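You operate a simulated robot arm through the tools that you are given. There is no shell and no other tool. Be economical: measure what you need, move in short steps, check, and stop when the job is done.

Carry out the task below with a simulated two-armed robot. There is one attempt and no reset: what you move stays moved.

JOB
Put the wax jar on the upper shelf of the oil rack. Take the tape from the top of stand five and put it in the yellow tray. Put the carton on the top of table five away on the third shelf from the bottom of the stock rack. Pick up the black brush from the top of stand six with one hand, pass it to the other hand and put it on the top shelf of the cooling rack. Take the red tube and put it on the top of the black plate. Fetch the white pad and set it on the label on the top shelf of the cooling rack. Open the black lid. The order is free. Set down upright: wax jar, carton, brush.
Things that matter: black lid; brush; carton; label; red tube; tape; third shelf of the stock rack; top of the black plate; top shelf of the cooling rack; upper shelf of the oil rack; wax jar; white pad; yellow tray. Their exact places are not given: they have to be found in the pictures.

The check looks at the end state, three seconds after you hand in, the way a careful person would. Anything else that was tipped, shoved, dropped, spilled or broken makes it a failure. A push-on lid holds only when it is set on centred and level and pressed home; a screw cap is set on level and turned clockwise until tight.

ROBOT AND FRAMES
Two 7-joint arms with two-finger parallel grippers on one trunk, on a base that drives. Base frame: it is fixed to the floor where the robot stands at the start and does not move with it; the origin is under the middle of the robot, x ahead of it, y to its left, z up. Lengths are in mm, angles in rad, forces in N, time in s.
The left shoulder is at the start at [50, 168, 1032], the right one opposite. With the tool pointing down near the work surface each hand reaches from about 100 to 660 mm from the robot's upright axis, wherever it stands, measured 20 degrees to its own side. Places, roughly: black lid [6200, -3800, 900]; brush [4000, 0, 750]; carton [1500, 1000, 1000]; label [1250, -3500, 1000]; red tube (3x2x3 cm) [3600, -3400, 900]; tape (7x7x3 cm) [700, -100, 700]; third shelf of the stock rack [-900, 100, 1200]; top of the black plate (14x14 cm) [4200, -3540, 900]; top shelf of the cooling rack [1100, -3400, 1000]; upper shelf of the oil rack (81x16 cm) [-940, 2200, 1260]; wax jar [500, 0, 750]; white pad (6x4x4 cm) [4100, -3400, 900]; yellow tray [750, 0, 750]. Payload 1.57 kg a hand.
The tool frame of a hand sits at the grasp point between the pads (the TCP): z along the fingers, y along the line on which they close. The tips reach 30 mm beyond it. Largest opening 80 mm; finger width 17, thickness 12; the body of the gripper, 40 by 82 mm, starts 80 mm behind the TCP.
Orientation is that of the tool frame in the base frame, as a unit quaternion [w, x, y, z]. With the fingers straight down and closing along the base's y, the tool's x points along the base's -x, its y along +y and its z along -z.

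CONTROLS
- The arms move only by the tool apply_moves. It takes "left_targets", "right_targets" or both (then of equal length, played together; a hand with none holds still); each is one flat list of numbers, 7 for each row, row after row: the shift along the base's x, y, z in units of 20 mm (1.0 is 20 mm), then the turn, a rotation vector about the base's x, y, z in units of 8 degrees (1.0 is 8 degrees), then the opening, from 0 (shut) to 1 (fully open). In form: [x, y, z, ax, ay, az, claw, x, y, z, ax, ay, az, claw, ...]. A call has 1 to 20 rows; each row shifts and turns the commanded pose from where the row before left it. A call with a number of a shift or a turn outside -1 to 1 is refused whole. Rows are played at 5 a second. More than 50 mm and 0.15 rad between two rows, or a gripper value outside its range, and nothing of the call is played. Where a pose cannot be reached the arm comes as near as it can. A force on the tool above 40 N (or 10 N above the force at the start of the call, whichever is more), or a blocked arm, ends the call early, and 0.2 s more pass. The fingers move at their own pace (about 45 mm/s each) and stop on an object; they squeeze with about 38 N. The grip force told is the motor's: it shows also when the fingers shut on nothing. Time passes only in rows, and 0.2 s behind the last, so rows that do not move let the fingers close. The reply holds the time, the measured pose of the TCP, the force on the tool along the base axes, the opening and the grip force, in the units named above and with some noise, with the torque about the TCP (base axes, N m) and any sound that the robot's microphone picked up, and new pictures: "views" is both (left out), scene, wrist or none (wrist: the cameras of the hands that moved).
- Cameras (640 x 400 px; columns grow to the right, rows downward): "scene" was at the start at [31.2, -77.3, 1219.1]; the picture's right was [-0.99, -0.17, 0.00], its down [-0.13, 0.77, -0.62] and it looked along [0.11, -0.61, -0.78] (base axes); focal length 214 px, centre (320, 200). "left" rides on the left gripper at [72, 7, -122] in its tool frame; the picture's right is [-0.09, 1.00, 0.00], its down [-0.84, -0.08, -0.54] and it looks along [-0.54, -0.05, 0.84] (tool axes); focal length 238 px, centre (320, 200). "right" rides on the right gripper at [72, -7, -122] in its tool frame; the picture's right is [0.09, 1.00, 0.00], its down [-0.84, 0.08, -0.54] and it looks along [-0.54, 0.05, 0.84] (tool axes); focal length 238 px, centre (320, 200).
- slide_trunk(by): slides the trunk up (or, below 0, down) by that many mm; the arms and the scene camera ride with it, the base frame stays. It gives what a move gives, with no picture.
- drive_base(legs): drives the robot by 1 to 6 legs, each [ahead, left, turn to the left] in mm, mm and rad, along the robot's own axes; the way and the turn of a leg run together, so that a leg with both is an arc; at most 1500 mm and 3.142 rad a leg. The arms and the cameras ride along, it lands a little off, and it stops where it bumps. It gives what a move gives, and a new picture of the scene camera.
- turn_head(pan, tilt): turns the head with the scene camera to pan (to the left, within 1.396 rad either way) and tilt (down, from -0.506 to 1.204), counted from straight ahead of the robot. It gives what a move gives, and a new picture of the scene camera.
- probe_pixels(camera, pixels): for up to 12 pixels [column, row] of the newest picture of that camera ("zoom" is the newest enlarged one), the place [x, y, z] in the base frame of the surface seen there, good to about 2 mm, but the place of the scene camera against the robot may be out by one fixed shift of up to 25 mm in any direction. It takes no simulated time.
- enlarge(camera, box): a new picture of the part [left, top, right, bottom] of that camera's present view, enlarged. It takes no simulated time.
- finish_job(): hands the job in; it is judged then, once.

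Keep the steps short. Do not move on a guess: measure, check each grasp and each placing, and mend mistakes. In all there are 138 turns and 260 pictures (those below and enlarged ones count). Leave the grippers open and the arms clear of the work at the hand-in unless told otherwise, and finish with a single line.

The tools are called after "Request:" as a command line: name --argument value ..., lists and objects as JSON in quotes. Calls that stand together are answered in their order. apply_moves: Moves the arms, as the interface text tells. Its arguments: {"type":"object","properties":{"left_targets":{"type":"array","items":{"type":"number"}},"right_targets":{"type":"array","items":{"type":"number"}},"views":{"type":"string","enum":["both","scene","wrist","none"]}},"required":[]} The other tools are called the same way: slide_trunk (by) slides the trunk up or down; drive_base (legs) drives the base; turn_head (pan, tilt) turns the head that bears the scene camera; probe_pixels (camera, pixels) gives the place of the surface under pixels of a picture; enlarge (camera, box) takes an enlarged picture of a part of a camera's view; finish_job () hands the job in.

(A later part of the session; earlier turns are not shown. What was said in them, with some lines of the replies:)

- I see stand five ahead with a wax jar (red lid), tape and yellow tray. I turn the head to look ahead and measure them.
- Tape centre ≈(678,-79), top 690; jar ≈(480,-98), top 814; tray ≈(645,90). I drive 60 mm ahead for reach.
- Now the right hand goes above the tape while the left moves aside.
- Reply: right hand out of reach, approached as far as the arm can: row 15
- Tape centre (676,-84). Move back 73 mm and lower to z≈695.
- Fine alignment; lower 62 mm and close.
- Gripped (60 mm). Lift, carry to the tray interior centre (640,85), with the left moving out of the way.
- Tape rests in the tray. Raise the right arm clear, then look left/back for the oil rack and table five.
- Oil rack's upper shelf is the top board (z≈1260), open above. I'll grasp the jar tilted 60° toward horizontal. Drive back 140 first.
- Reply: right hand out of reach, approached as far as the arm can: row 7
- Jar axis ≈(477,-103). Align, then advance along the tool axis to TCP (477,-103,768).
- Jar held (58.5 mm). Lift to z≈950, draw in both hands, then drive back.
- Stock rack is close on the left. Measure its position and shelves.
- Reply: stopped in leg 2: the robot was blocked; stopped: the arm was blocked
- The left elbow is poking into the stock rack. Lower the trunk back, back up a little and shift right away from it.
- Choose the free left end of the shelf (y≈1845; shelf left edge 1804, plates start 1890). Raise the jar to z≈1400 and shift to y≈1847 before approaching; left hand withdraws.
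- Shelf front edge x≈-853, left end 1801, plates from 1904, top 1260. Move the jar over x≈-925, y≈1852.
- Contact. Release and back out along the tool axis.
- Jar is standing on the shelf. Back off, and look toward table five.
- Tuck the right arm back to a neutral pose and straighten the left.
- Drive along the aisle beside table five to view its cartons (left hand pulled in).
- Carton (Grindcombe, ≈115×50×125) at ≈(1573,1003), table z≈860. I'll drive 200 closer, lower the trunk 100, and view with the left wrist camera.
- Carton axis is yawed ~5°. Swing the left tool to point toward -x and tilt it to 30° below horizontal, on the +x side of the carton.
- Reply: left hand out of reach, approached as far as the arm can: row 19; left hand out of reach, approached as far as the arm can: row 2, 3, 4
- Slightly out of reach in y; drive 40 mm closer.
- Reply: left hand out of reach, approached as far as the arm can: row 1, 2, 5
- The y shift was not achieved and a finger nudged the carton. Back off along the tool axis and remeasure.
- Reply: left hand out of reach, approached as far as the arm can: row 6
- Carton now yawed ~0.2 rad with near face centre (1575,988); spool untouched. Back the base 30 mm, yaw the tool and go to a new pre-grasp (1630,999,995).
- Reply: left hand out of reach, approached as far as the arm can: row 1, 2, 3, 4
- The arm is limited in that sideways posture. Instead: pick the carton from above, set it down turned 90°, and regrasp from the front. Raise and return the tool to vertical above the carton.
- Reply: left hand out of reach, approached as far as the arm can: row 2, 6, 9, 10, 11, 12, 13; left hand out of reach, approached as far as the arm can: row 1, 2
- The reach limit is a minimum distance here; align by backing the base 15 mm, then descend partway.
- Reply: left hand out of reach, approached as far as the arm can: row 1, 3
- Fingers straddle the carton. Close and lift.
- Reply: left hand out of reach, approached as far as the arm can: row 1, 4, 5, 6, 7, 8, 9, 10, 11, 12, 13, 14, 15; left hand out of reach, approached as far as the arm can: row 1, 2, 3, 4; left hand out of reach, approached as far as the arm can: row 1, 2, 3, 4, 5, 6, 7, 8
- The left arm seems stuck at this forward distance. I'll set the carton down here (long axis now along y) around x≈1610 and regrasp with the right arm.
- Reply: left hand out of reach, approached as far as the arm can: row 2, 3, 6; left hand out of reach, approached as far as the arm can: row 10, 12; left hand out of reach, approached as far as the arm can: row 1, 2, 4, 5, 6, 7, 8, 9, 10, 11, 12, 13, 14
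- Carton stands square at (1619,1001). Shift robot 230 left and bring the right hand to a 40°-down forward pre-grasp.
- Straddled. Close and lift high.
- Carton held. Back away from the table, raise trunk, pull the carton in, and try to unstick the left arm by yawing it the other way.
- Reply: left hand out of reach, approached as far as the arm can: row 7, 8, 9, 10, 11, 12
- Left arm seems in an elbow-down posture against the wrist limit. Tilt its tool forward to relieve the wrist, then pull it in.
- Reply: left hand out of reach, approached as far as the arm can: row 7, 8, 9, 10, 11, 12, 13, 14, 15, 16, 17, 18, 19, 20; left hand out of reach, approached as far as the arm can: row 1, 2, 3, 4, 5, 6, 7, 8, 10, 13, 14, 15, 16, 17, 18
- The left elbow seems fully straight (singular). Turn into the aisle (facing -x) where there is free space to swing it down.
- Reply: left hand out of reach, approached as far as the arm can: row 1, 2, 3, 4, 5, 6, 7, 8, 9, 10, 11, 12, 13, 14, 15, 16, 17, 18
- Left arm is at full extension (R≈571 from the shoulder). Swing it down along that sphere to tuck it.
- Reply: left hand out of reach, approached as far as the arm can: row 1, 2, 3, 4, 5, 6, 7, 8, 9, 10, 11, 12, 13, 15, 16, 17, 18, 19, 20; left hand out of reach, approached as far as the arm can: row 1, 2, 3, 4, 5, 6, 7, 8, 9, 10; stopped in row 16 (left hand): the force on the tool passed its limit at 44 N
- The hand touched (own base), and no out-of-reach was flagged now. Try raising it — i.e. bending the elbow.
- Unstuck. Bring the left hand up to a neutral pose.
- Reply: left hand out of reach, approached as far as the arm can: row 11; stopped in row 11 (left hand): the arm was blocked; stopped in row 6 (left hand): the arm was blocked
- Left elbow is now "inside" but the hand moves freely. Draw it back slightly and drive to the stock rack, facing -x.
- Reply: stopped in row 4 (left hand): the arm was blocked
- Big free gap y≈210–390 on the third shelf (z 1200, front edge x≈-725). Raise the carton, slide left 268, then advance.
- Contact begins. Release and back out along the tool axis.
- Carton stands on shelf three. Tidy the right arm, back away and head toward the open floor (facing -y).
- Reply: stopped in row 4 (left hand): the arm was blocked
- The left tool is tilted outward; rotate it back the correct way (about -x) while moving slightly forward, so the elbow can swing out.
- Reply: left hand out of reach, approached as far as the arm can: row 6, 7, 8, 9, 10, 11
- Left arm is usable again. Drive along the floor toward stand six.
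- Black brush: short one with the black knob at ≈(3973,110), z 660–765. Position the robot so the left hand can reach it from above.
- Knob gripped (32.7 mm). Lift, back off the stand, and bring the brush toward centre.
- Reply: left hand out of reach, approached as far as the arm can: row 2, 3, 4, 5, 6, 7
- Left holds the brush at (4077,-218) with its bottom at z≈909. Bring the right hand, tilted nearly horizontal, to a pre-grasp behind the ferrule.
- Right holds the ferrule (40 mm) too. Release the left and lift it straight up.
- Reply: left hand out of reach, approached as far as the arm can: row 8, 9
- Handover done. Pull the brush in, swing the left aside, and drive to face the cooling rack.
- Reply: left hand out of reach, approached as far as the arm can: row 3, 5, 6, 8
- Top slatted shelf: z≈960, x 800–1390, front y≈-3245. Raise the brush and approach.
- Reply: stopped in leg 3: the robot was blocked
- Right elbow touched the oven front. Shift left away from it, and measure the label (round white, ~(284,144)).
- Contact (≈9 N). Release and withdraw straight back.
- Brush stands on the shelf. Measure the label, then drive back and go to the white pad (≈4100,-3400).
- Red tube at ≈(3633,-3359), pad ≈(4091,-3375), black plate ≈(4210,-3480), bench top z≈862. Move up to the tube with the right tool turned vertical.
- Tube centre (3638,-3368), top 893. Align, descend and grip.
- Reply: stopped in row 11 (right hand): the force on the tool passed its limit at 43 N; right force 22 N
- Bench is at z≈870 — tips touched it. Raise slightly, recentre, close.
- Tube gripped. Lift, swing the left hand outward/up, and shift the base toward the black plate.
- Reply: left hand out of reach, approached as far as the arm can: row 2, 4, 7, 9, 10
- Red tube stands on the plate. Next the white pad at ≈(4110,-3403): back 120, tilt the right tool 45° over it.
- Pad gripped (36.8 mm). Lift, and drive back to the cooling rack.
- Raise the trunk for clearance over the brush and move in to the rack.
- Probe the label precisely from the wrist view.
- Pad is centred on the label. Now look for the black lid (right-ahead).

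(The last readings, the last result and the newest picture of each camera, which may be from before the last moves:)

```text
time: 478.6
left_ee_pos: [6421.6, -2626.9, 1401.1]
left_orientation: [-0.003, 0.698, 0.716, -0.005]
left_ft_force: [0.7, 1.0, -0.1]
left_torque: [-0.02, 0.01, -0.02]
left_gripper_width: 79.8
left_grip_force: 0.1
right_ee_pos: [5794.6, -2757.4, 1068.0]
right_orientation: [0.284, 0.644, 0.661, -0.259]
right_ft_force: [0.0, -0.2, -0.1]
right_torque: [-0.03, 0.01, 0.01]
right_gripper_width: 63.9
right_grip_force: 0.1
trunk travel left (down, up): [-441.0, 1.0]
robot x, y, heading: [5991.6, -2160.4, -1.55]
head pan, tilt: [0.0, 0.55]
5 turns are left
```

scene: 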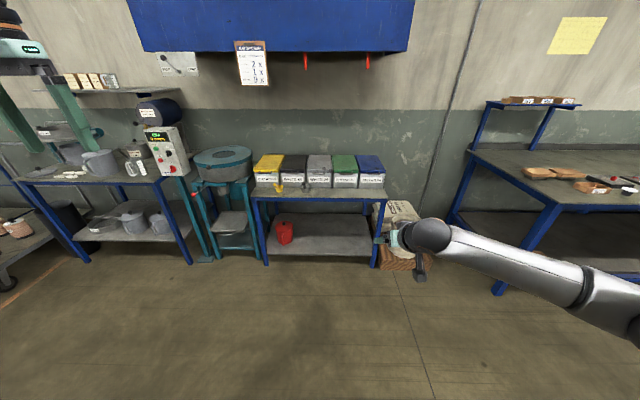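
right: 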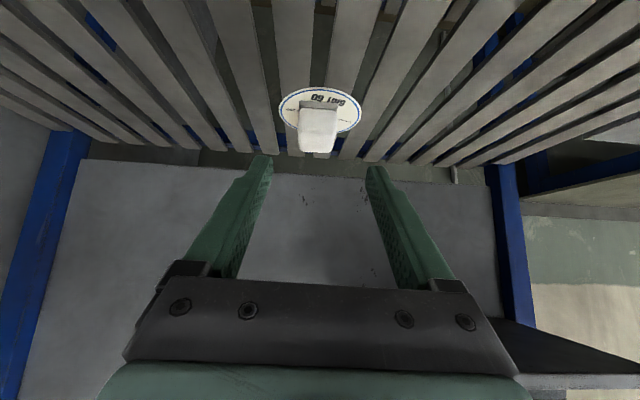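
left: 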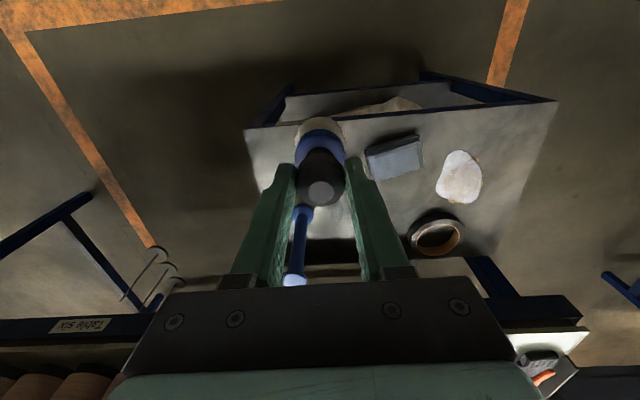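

Few turns remain. Prepare everything: swing left arm out, make the right tool horizontal with closed fingers, lower trunk, and drive in front of the black lid (x≈6203).

Request:
apply_moves --right_targets '[0.75, 0.98, -0.3, -0.56, 0, 0, 0, 0.75, 0.98, -0.3, -0.56, 0, 0, 0, 0.75, 0.98, -0.3, -0.56, 0, 0, 0, 0.75, 0.98, -0.3, -0.56, 0, 0, 0, 0.75, 0.98, -0.3, -0.56, 0, 0, 0, 0.75, 0.98, -0.3, -0.56, 0, 0, 0, 0.75, 0.98, -0.3, -0.56, 0, 0, 0, 0.75, 0.98, -0.3, -0.56, 0, 0, 0, 0.75, 0.98, -0.3, -0.56, 0, 0, 0, 0.75, 0.98, -0.3, -0.56, 0, 0, 0]' --left_targets '[1, 0.9, 0, 0, 0, 0, 1, 1, 0.9, 0, 0, 0, 0, 1, 1, 0.9, 0, 0, 0, 0, 1, 1, 0.9, 0, 0, 0, 0, 1, 1, 0.9, 0, 0, 0, 0, 1, 1, 0.9, 0, 0, 0, 0, 1, 1, 1, 0, 0, 0, 0, 1, 1, 1, 0, 0, 0, 0, 1, 1, 1, 0, 0, 0, 0, 1, 1, 1, 0, 0, 0, 0, 1]' --views "none"

Request:
slide_trunk --by -150

Request:
drive_base --legs '[[0, 250, -0.02], [980, 0, 0]]'

Request:
apply_moves --right_targets '[0, 0, 0, 0, 0, 0, 0]' --views "both"

Request:
enlarge --camera "scene" --box '[200, 60, 440, 260]'

Request:
probe_pixels --camera "scene" --pixels '[[320, 120], [320, 130], [320, 140], [320, 150], [320, 160], [320, 170], [320, 180], [320, 190], [320, 200], [320, 210], [320, 220], [320, 230]]'

Request:
probe_pixels --camera "right" --pixels '[[320, 20], [320, 40], [320, 60], [320, 80], [320, 100], [320, 120], [320, 140], [320, 160], [250, 80], [250, 120], [400, 80], [400, 120]]'

```text
time: 480.8
left_ee_pos: [6625.3, -2435.3, 1401.1]
left_orientation: [-0.002, 0.698, 0.716, -0.006]
left_ft_force: [0.3, -0.3, -0.6]
left_torque: [-0.06, 0.03, -0.05]
left_gripper_width: 80.1
left_grip_force: 0.2
right_ee_pos: [5975.2, -2586.2, 1022.6]
right_orientation: [0.484, 0.516, 0.563, -0.427]
right_ft_force: [0.8, 1.2, -0.1]
right_torque: [-0.03, -0.01, -0.05]
right_gripper_width: 0.0
right_grip_force: 21.3
right hand out of reach, approached as far as the arm can: row 3, 4, 5, 6, 7, 10
trunk travel left (down, up): [-441.0, 1.0]
robot x, y, heading: [5989.7, -2158.0, -1.546]
head pan, tilt: [0.0, 0.55]
```

```text
time: 482.5
left_ee_pos: [6623.3, -2437.5, 1251.5]
left_orientation: [-0.002, 0.698, 0.716, -0.005]
left_ft_force: [-0.1, -0.6, -0.1]
left_torque: [-0.02, 0.04, 0.02]
left_gripper_width: 80.2
left_grip_force: 0.1
right_ee_pos: [5974.1, -2587.5, 870.3]
right_orientation: [0.482, 0.518, 0.564, -0.426]
right_ft_force: [0.5, 0.5, -0.6]
right_torque: [-0.01, -0.01, 0.0]
right_gripper_width: 0.0
right_grip_force: 21.2
trunk travel left (down, up): [-291.0, 151.0]
robot x, y, heading: [5992.3, -2158.4, -1.548]
head pan, tilt: [0.0, 0.55]
```

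```text
time: 490.0
left_ee_pos: [6868.6, -3428.9, 1252.2]
left_orientation: [-0.002, 0.704, 0.71, -0.004]
left_ft_force: [0.5, -0.3, -0.1]
left_torque: [0.02, -0.02, 0.0]
left_gripper_width: 79.7
left_grip_force: 0.1
right_ee_pos: [6215.9, -3567.7, 871.0]
right_orientation: [0.479, 0.522, 0.56, -0.429]
right_ft_force: [0.1, -0.1, 0.0]
right_torque: [-0.01, -0.02, 0.0]
right_gripper_width: 0.0
right_grip_force: 20.9
trunk travel left (down, up): [-291.0, 151.0]
robot x, y, heading: [6241.4, -3141.4, -1.566]
head pan, tilt: [0.0, 0.55]
```

scene: 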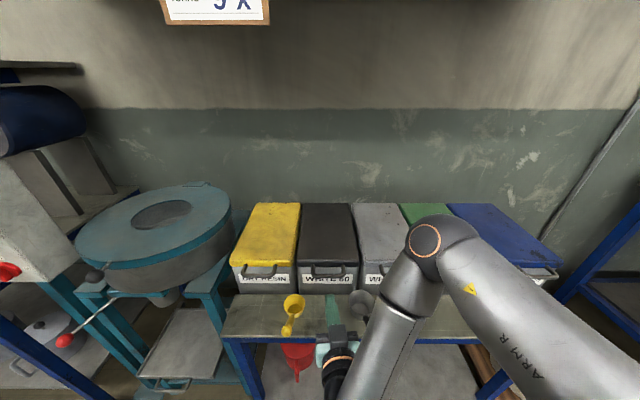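

```text
time: 490.4
left_ee_pos: [6867.9, -3429.9, 1251.2]
left_orientation: [-0.002, 0.705, 0.709, -0.005]
left_ft_force: [0.4, -0.4, 0.4]
left_torque: [0.04, 0.0, -0.01]
left_gripper_width: 80.2
left_grip_force: 0.1
right_ee_pos: [6216.3, -3567.5, 870.9]
right_orientation: [0.479, 0.522, 0.559, -0.43]
right_ft_force: [-0.6, -0.1, 0.6]
right_torque: [0.01, 0.01, -0.01]
right_gripper_width: 0.2
right_grip_force: 21.8
trunk travel left (down, up): [-291.0, 151.0]
robot x, y, heading: [6239.5, -3137.1, -1.561]
head pan, tilt: [0.0, 0.55]
```

scene: 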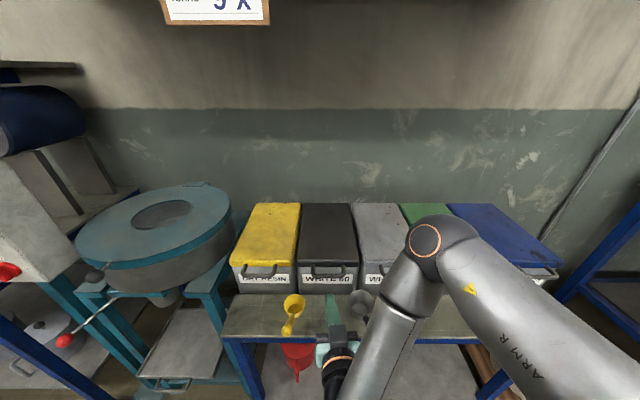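
right: 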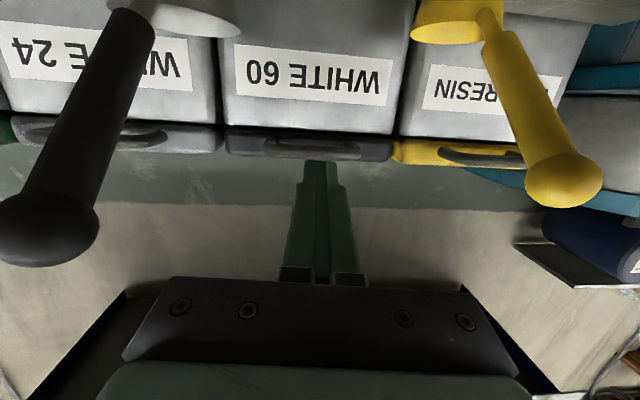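

```text
2.00 times, centred on (320, 160) of scene
```

zoom: 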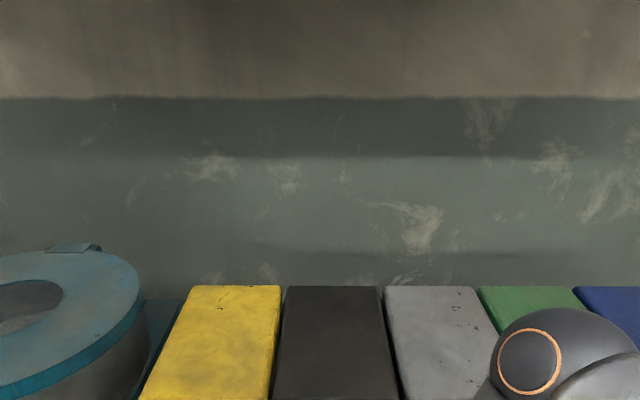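

```text
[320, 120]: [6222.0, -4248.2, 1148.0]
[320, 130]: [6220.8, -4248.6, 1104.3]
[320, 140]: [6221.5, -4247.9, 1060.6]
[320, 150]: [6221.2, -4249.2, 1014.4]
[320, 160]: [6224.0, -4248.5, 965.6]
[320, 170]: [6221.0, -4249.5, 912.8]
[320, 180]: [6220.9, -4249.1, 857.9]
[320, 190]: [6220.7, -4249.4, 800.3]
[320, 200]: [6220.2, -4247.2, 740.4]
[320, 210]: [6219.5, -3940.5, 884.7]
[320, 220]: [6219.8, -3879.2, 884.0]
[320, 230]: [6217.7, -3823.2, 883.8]
```

```text
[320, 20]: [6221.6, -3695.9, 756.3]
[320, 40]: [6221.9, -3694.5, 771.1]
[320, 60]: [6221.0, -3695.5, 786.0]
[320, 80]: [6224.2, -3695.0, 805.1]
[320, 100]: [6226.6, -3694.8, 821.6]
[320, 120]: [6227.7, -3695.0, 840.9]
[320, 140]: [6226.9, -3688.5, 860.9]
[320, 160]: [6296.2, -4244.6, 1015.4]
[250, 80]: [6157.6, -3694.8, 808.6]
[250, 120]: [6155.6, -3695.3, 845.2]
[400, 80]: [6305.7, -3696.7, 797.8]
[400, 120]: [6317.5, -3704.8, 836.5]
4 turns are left
```

Black lid: x-centre ≈6228, front handle at y≈-3680, z≈862; hinge near y≈-3960. Slip the closed fingertips under the handle, lift along the arc, then push past vertical with a short drive.

Request:
apply_moves --right_targets '[0.6, 0, -0.85, 0, 0, 0, 0, 0, 0, -0.85, 0, 0, 0, 0, 0, -0.83, 0, 0, 0, 0, 0, 0, -0.83, 0, 0, 0, 0, 0, 0, -0.83, 0, 0, 0, 0, 0, 0, -0.83, 0, 0, 0, 0, 0, 0, -0.83, 0, 0, 0, 0, 0, 0, 0, 0, 0, 0, 0, 0]' --views "wrist"

Request:
apply_moves --right_targets '[0, 0, 1, 0, 0, 0, 0, 0, 0, 1, 0, 0, 0, 0, 0, 0, 1, 0, 0, 0, 0, 0, 0, 1, 0, 0, 0, 0, 0, -1, 0.42, 0, 0, 0, 0, 0, -1, 0.42, 0, 0, 0, 0, 0, -1, 0.42, 0, 0, 0, 0, 0, -0.78, 0.3, 0, 0, 0, 0, 0, -0.78, 0.3, 0, 0, 0, 0, 0, -0.78, 0.3, 0, 0, 0, 0, 0, -0.73, 0.88, 0, 0, 0, 0, 0, -0.73, 0.88, 0, 0, 0, 0, 0, -0.73, 0.88, 0, 0, 0, 0, 0, -0.85, 0.92, 0, 0, 0, 0, 0, -0.85, 0.92, 0, 0, 0, 0, 0, -1, 0.2, 0, 0, 0, 0, 0, 0, 0, 0, 0, 0, 0]' --views "both"

Request:
drive_base --legs '[[100, 0, 0]]'

Request:
enlarge --camera "scene" --box '[180, 80, 460, 320]'

```text
time: 492.2
left_ee_pos: [6867.0, -3429.4, 1251.6]
left_orientation: [-0.003, 0.704, 0.71, -0.004]
left_ft_force: [-0.2, -0.2, -0.2]
left_torque: [0.02, 0.02, 0.01]
left_gripper_width: 79.9
left_grip_force: 0.0
right_ee_pos: [6250.8, -3645.3, 857.8]
right_orientation: [0.477, 0.524, 0.559, -0.43]
right_ft_force: [-0.4, 1.3, -1.5]
right_torque: [0.0, 0.0, 0.05]
right_gripper_width: 0.0
right_grip_force: 21.4
right hand out of reach, approached as far as the arm can: row 2, 3, 4, 5, 6, 7
trunk travel left (down, up): [-291.0, 151.0]
robot x, y, heading: [6236.2, -3143.0, -1.563]
head pan, tilt: [0.0, 0.55]
```

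right: 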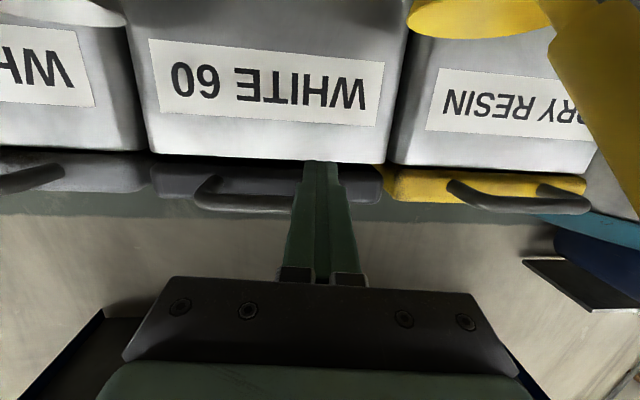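

```text
time: 493.6
left_ee_pos: [6867.9, -3429.0, 1251.9]
left_orientation: [-0.001, 0.705, 0.709, -0.006]
left_ft_force: [0.3, 0.1, -0.4]
left_torque: [0.05, 0.04, -0.04]
left_gripper_width: 80.1
left_grip_force: 0.0
right_ee_pos: [6248.7, -3673.5, 953.1]
right_orientation: [0.477, 0.522, 0.562, -0.428]
right_ft_force: [-6.6, 22.1, 5.3]
right_torque: [-0.06, 0.12, -0.36]
right_gripper_width: 0.1
right_grip_force: 21.1
trunk travel left (down, up): [-291.0, 151.0]
robot x, y, heading: [6241.4, -3137.1, -1.566]
head pan, tilt: [0.0, 0.55]
stopped in row 7 (right hand): the force on the tool passed its limit at 46 N (the readings are from after the stop); the commanded pose is now the measured one
```

scene: 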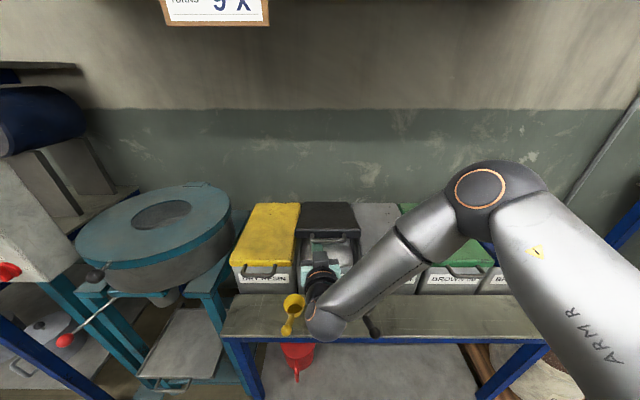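
right: 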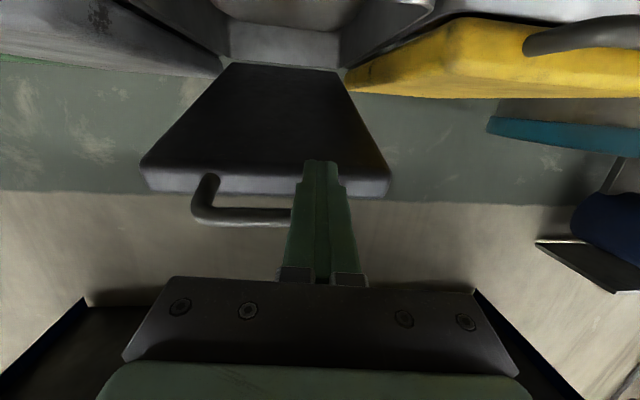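

```text
time: 494.4
left_ee_pos: [6866.8, -3432.2, 1253.6]
left_orientation: [-0.001, 0.705, 0.709, -0.006]
left_ft_force: [0.0, -0.8, -0.2]
left_torque: [-0.01, 0.0, 0.0]
left_gripper_width: 79.9
left_grip_force: 0.1
right_ee_pos: [6249.6, -3673.2, 952.0]
right_orientation: [0.477, 0.522, 0.565, -0.426]
right_ft_force: [-7.0, 26.6, 5.7]
right_torque: [-0.08, 0.07, -0.38]
right_gripper_width: 0.1
right_grip_force: 20.9
trunk travel left (down, up): [-291.0, 151.0]
robot x, y, heading: [6237.1, -3151.2, -1.567]
head pan, tilt: [0.0, 0.55]
stopped in leg 1: the force on the tool passed its limit at 64 N (the readings are from after the stop); the commanded pose is now the measured one
```

scene: 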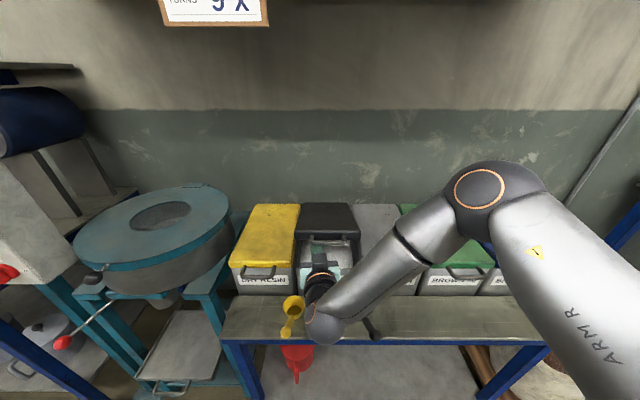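

```text
1.67 times, centred on (320, 200) of scene
3 turns are left
```

zoom: 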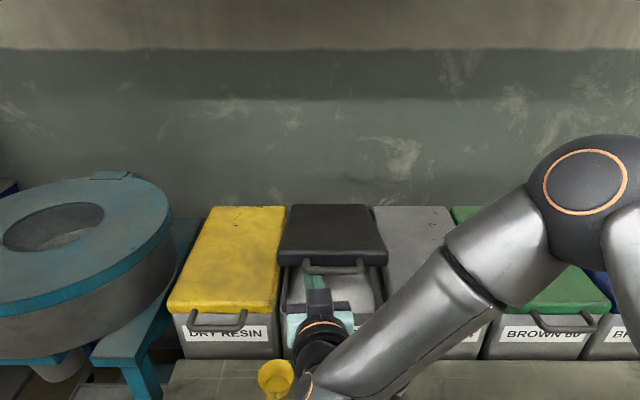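

Lid is up ~19°, with the fingertip in the handle. Continue along the hinge arc (radius ≈303 about y≈-3965, z≈870) with the tool pitching down, then push over with the base.

Request:
apply_moves --right_targets '[0, 0.3, 0.2, 0, 0, 0, 0, 0, -0.33, 0.94, 0.17, 0, 0, 0, 0, -0.39, 0.91, 0.17, 0, 0, 0, 0, -0.45, 0.88, 0.17, 0, 0, 0, 0, -0.5, 0.85, 0.17, 0, 0, 0, 0, -0.56, 0.82, 0.17, 0, 0, 0, 0, -0.61, 0.78, 0.17, 0, 0, 0, 0, -0.66, 0.74, 0.17, 0, 0, 0, 0, -0.71, 0.69, 0.17, 0, 0, 0]' --views "wrist"

Request:
apply_moves --right_targets '[0, -0.75, 0.645, 0.17, 0, 0, 0, 0, -0.79, 0.595, 0.17, 0, 0, 0, 0, -0.83, 0.54, 0.17, 0, 0, 0, 0, -0.86, 0.486, 0.17, 0, 0, 0, 0, -0.894, 0.428, 0.17, 0, 0, 0, 0, -0.92, 0.37, 0.17, 0, 0, 0, 0, -0.942, 0.308, 0.17, 0, 0, 0, 0, 0, 0.4, 0, 0, 0, 0]' --views "both"

Request:
drive_base --legs '[[110, 0, 0]]'

Request:
apply_moves --right_targets '[0, 0, 0, 0, 0, 0, 0]' --views "both"

Request:
enlarge --camera "scene" --box '[180, 60, 460, 300]'

```text
time: 496.4
left_ee_pos: [6868.1, -3434.6, 1252.2]
left_orientation: [-0.002, 0.705, 0.709, -0.005]
left_ft_force: [0.8, -0.7, -0.3]
left_torque: [0.03, 0.0, -0.01]
left_gripper_width: 80.0
left_grip_force: 0.1
right_ee_pos: [6249.8, -3757.8, 1090.1]
right_orientation: [0.427, 0.563, 0.602, -0.372]
right_ft_force: [2.0, 8.0, 5.9]
right_torque: [-0.09, -0.01, 0.02]
right_gripper_width: 0.0
right_grip_force: 21.5
trunk travel left (down, up): [-291.0, 151.0]
robot x, y, heading: [6238.7, -3146.3, -1.57]
head pan, tilt: [0.0, 0.55]
```

right: 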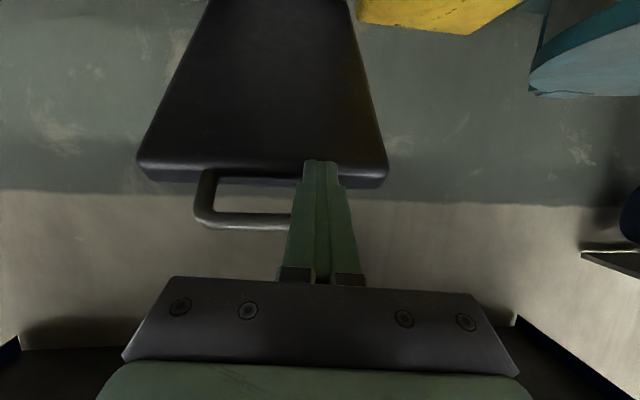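

```text
time: 498.1
left_ee_pos: [6868.0, -3434.5, 1250.6]
left_orientation: [-0.002, 0.705, 0.709, -0.005]
left_ft_force: [-0.3, -0.7, 0.0]
left_torque: [0.01, -0.01, 0.03]
left_gripper_width: 80.2
left_grip_force: 0.1
right_ee_pos: [6250.2, -3877.1, 1164.1]
right_orientation: [0.375, 0.599, 0.631, -0.319]
right_ft_force: [-0.2, 1.3, 2.2]
right_torque: [-0.01, 0.02, 0.01]
right_gripper_width: 0.3
right_grip_force: 22.2
trunk travel left (down, up): [-291.0, 151.0]
robot x, y, heading: [6239.6, -3145.5, -1.565]
head pan, tilt: [0.0, 0.55]
```

scene: 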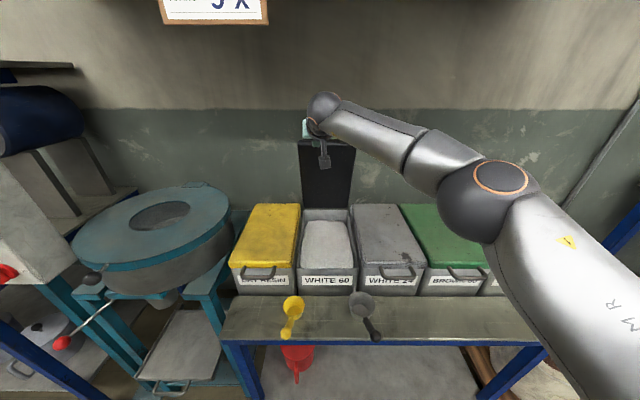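
right: 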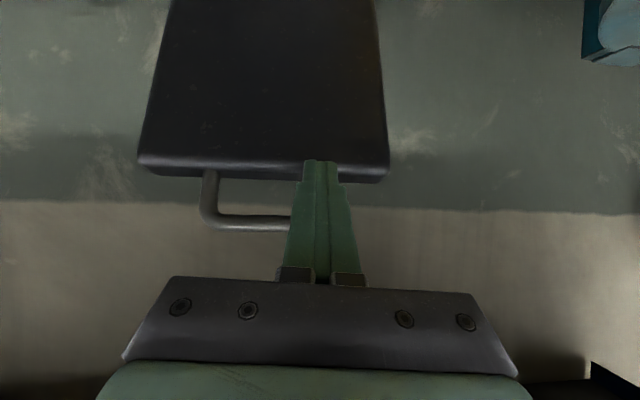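

```text
time: 499.3
left_ee_pos: [6867.3, -3542.5, 1251.2]
left_orientation: [-0.002, 0.705, 0.709, -0.005]
left_ft_force: [0.5, -0.4, -0.8]
left_torque: [0.02, -0.01, 0.01]
left_gripper_width: 80.0
left_grip_force: 0.0
right_ee_pos: [6252.0, -3983.7, 1164.6]
right_orientation: [0.377, 0.598, 0.632, -0.319]
right_ft_force: [-0.5, -0.1, 0.1]
right_torque: [-0.03, 0.0, 0.02]
right_gripper_width: 0.0
right_grip_force: 21.4
trunk travel left (down, up): [-291.0, 151.0]
robot x, y, heading: [6239.0, -3254.8, -1.564]
head pan, tilt: [0.0, 0.55]
```

scene: 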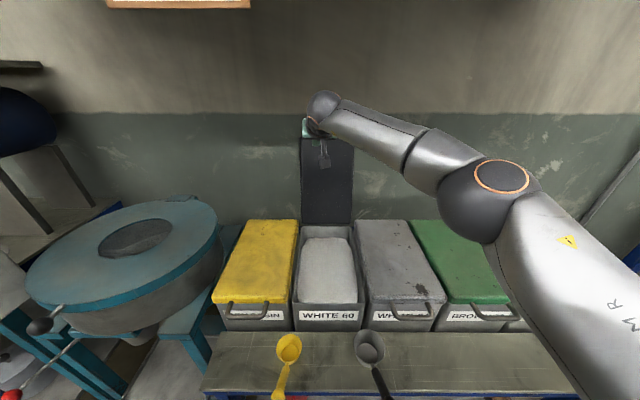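

```text
time: 499.7
left_ee_pos: [6868.3, -3542.6, 1251.9]
left_orientation: [-0.002, 0.705, 0.71, -0.005]
left_ft_force: [0.4, 0.2, -0.8]
left_torque: [0.04, 0.01, 0.03]
left_gripper_width: 80.1
left_grip_force: 0.0
right_ee_pos: [6251.3, -3983.3, 1165.6]
right_orientation: [0.377, 0.597, 0.631, -0.319]
right_ft_force: [0.7, -0.3, -1.1]
right_torque: [-0.04, -0.02, 0.0]
right_gripper_width: 0.0
right_grip_force: 21.2
trunk travel left (down, up): [-291.0, 151.0]
robot x, y, heading: [6237.2, -3250.4, -1.57]
head pan, tilt: [0.0, 0.55]
```

scene: 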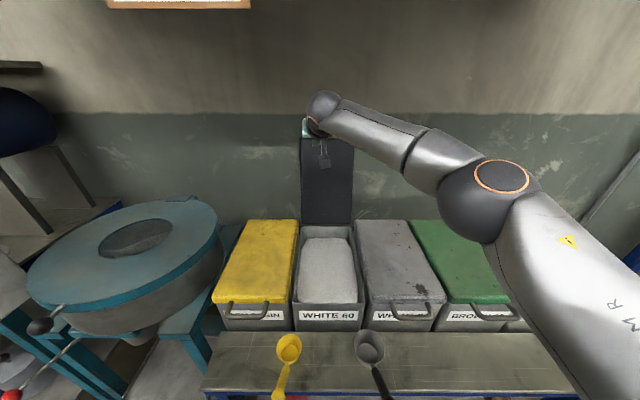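
right: 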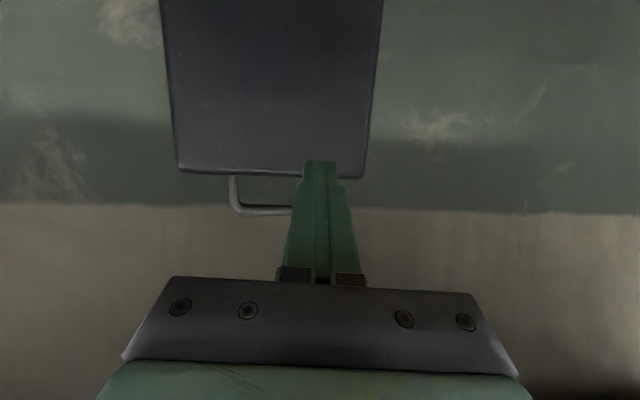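

```text
1.67 times, centred on (320, 180) of scene
2 turns are left
```

zoom: 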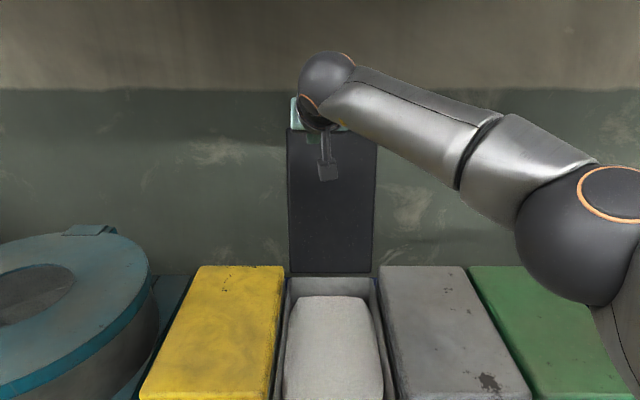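

The lid is open past vertical and free of force. Withdraw the hand, back away, and open the gripper.

Request:
apply_moves --right_targets '[0, 0.8, 0.5, 0, 0, 0, 0, 0, 0.8, 0.5, 0, 0, 0, 0, 0, 0.9, 0.3, 0, 0, 0, 0, 0, 0.9, 0.3, 0, 0, 0, 0, 0, 0.9, 0.2, 0, 0, 0, 0, 0, 0.9, 0, 0, 0, 0, 0]' --views "none"

Request:
drive_base --legs '[[-500, 0, 0]]'

Request:
apply_moves --right_targets '[0, 0, 0, 0, 0, 0, 0.6, 0, 0, 0, 0, 0, 0, 1, 0, 0, 0, 0, 0, 0, 1, 0, 0, 0, 0, 0, 0, 1]' --views "scene"

```text
time: 501.1
left_ee_pos: [6867.5, -3543.0, 1251.5]
left_orientation: [-0.002, 0.706, 0.708, -0.005]
left_ft_force: [-0.3, -0.2, -0.3]
left_torque: [0.02, 0.0, 0.0]
left_gripper_width: 79.7
left_grip_force: 0.1
right_ee_pos: [6250.7, -3879.5, 1200.6]
right_orientation: [0.377, 0.599, 0.631, -0.32]
right_ft_force: [-0.7, -0.7, 0.2]
right_torque: [-0.01, 0.01, -0.03]
right_gripper_width: 0.2
right_grip_force: 21.3
trunk travel left (down, up): [-291.0, 151.0]
robot x, y, heading: [6239.1, -3252.0, -1.569]
head pan, tilt: [0.0, 0.55]
```

```text
time: 504.1
left_ee_pos: [6866.5, -3043.6, 1250.9]
left_orientation: [-0.002, 0.703, 0.711, -0.004]
left_ft_force: [-0.1, 0.1, 0.8]
left_torque: [-0.06, 0.02, 0.01]
left_gripper_width: 80.1
left_grip_force: 0.0
right_ee_pos: [6250.0, -3384.6, 1200.9]
right_orientation: [0.377, 0.596, 0.633, -0.318]
right_ft_force: [-0.2, 0.3, 1.4]
right_torque: [-0.02, -0.01, 0.0]
right_gripper_width: 0.1
right_grip_force: 21.1
trunk travel left (down, up): [-291.0, 151.0]
robot x, y, heading: [6232.2, -2757.9, -1.562]
head pan, tilt: [0.0, 0.55]
```

scene: 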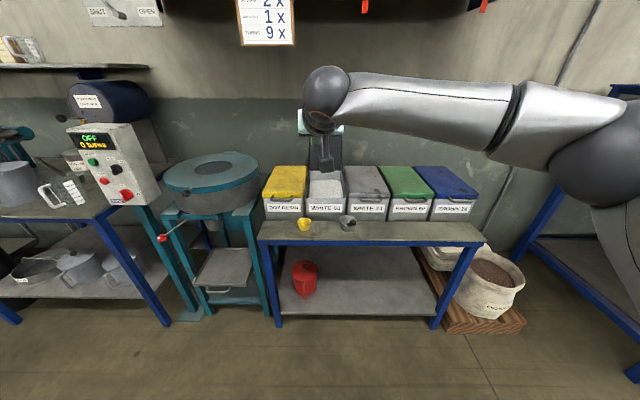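

```text
time: 505.1
left_ee_pos: [6866.1, -3042.7, 1251.9]
left_orientation: [-0.002, 0.702, 0.712, -0.005]
left_ft_force: [0.1, 0.2, 0.1]
left_torque: [-0.02, 0.0, -0.01]
left_gripper_width: 80.1
left_grip_force: 0.1
right_ee_pos: [6250.4, -3385.4, 1201.2]
right_orientation: [0.379, 0.595, 0.633, -0.319]
right_ft_force: [0.2, -0.4, -0.4]
right_torque: [-0.01, 0.0, -0.03]
right_gripper_width: 79.8
right_grip_force: 0.2
trunk travel left (down, up): [-291.0, 151.0]
robot x, y, heading: [6240.4, -2756.2, -1.563]
head pan, tilt: [0.0, 0.55]
1 turns are left
```

scene: 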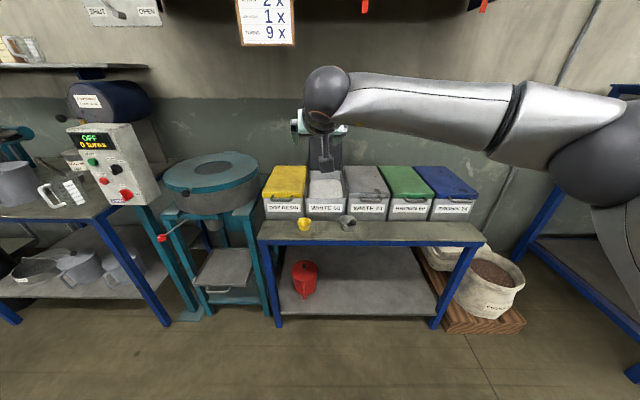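

The black lid is still open, the grippers are open and the arms are clear, so I hand the job in.

Request:
finish_job

```text
The job is handed in.
```

All seven jobs are done and handed in; on the way, the left arm bumped the stock rack and nudged the carton on table five, with nothing seen to fall or tip.
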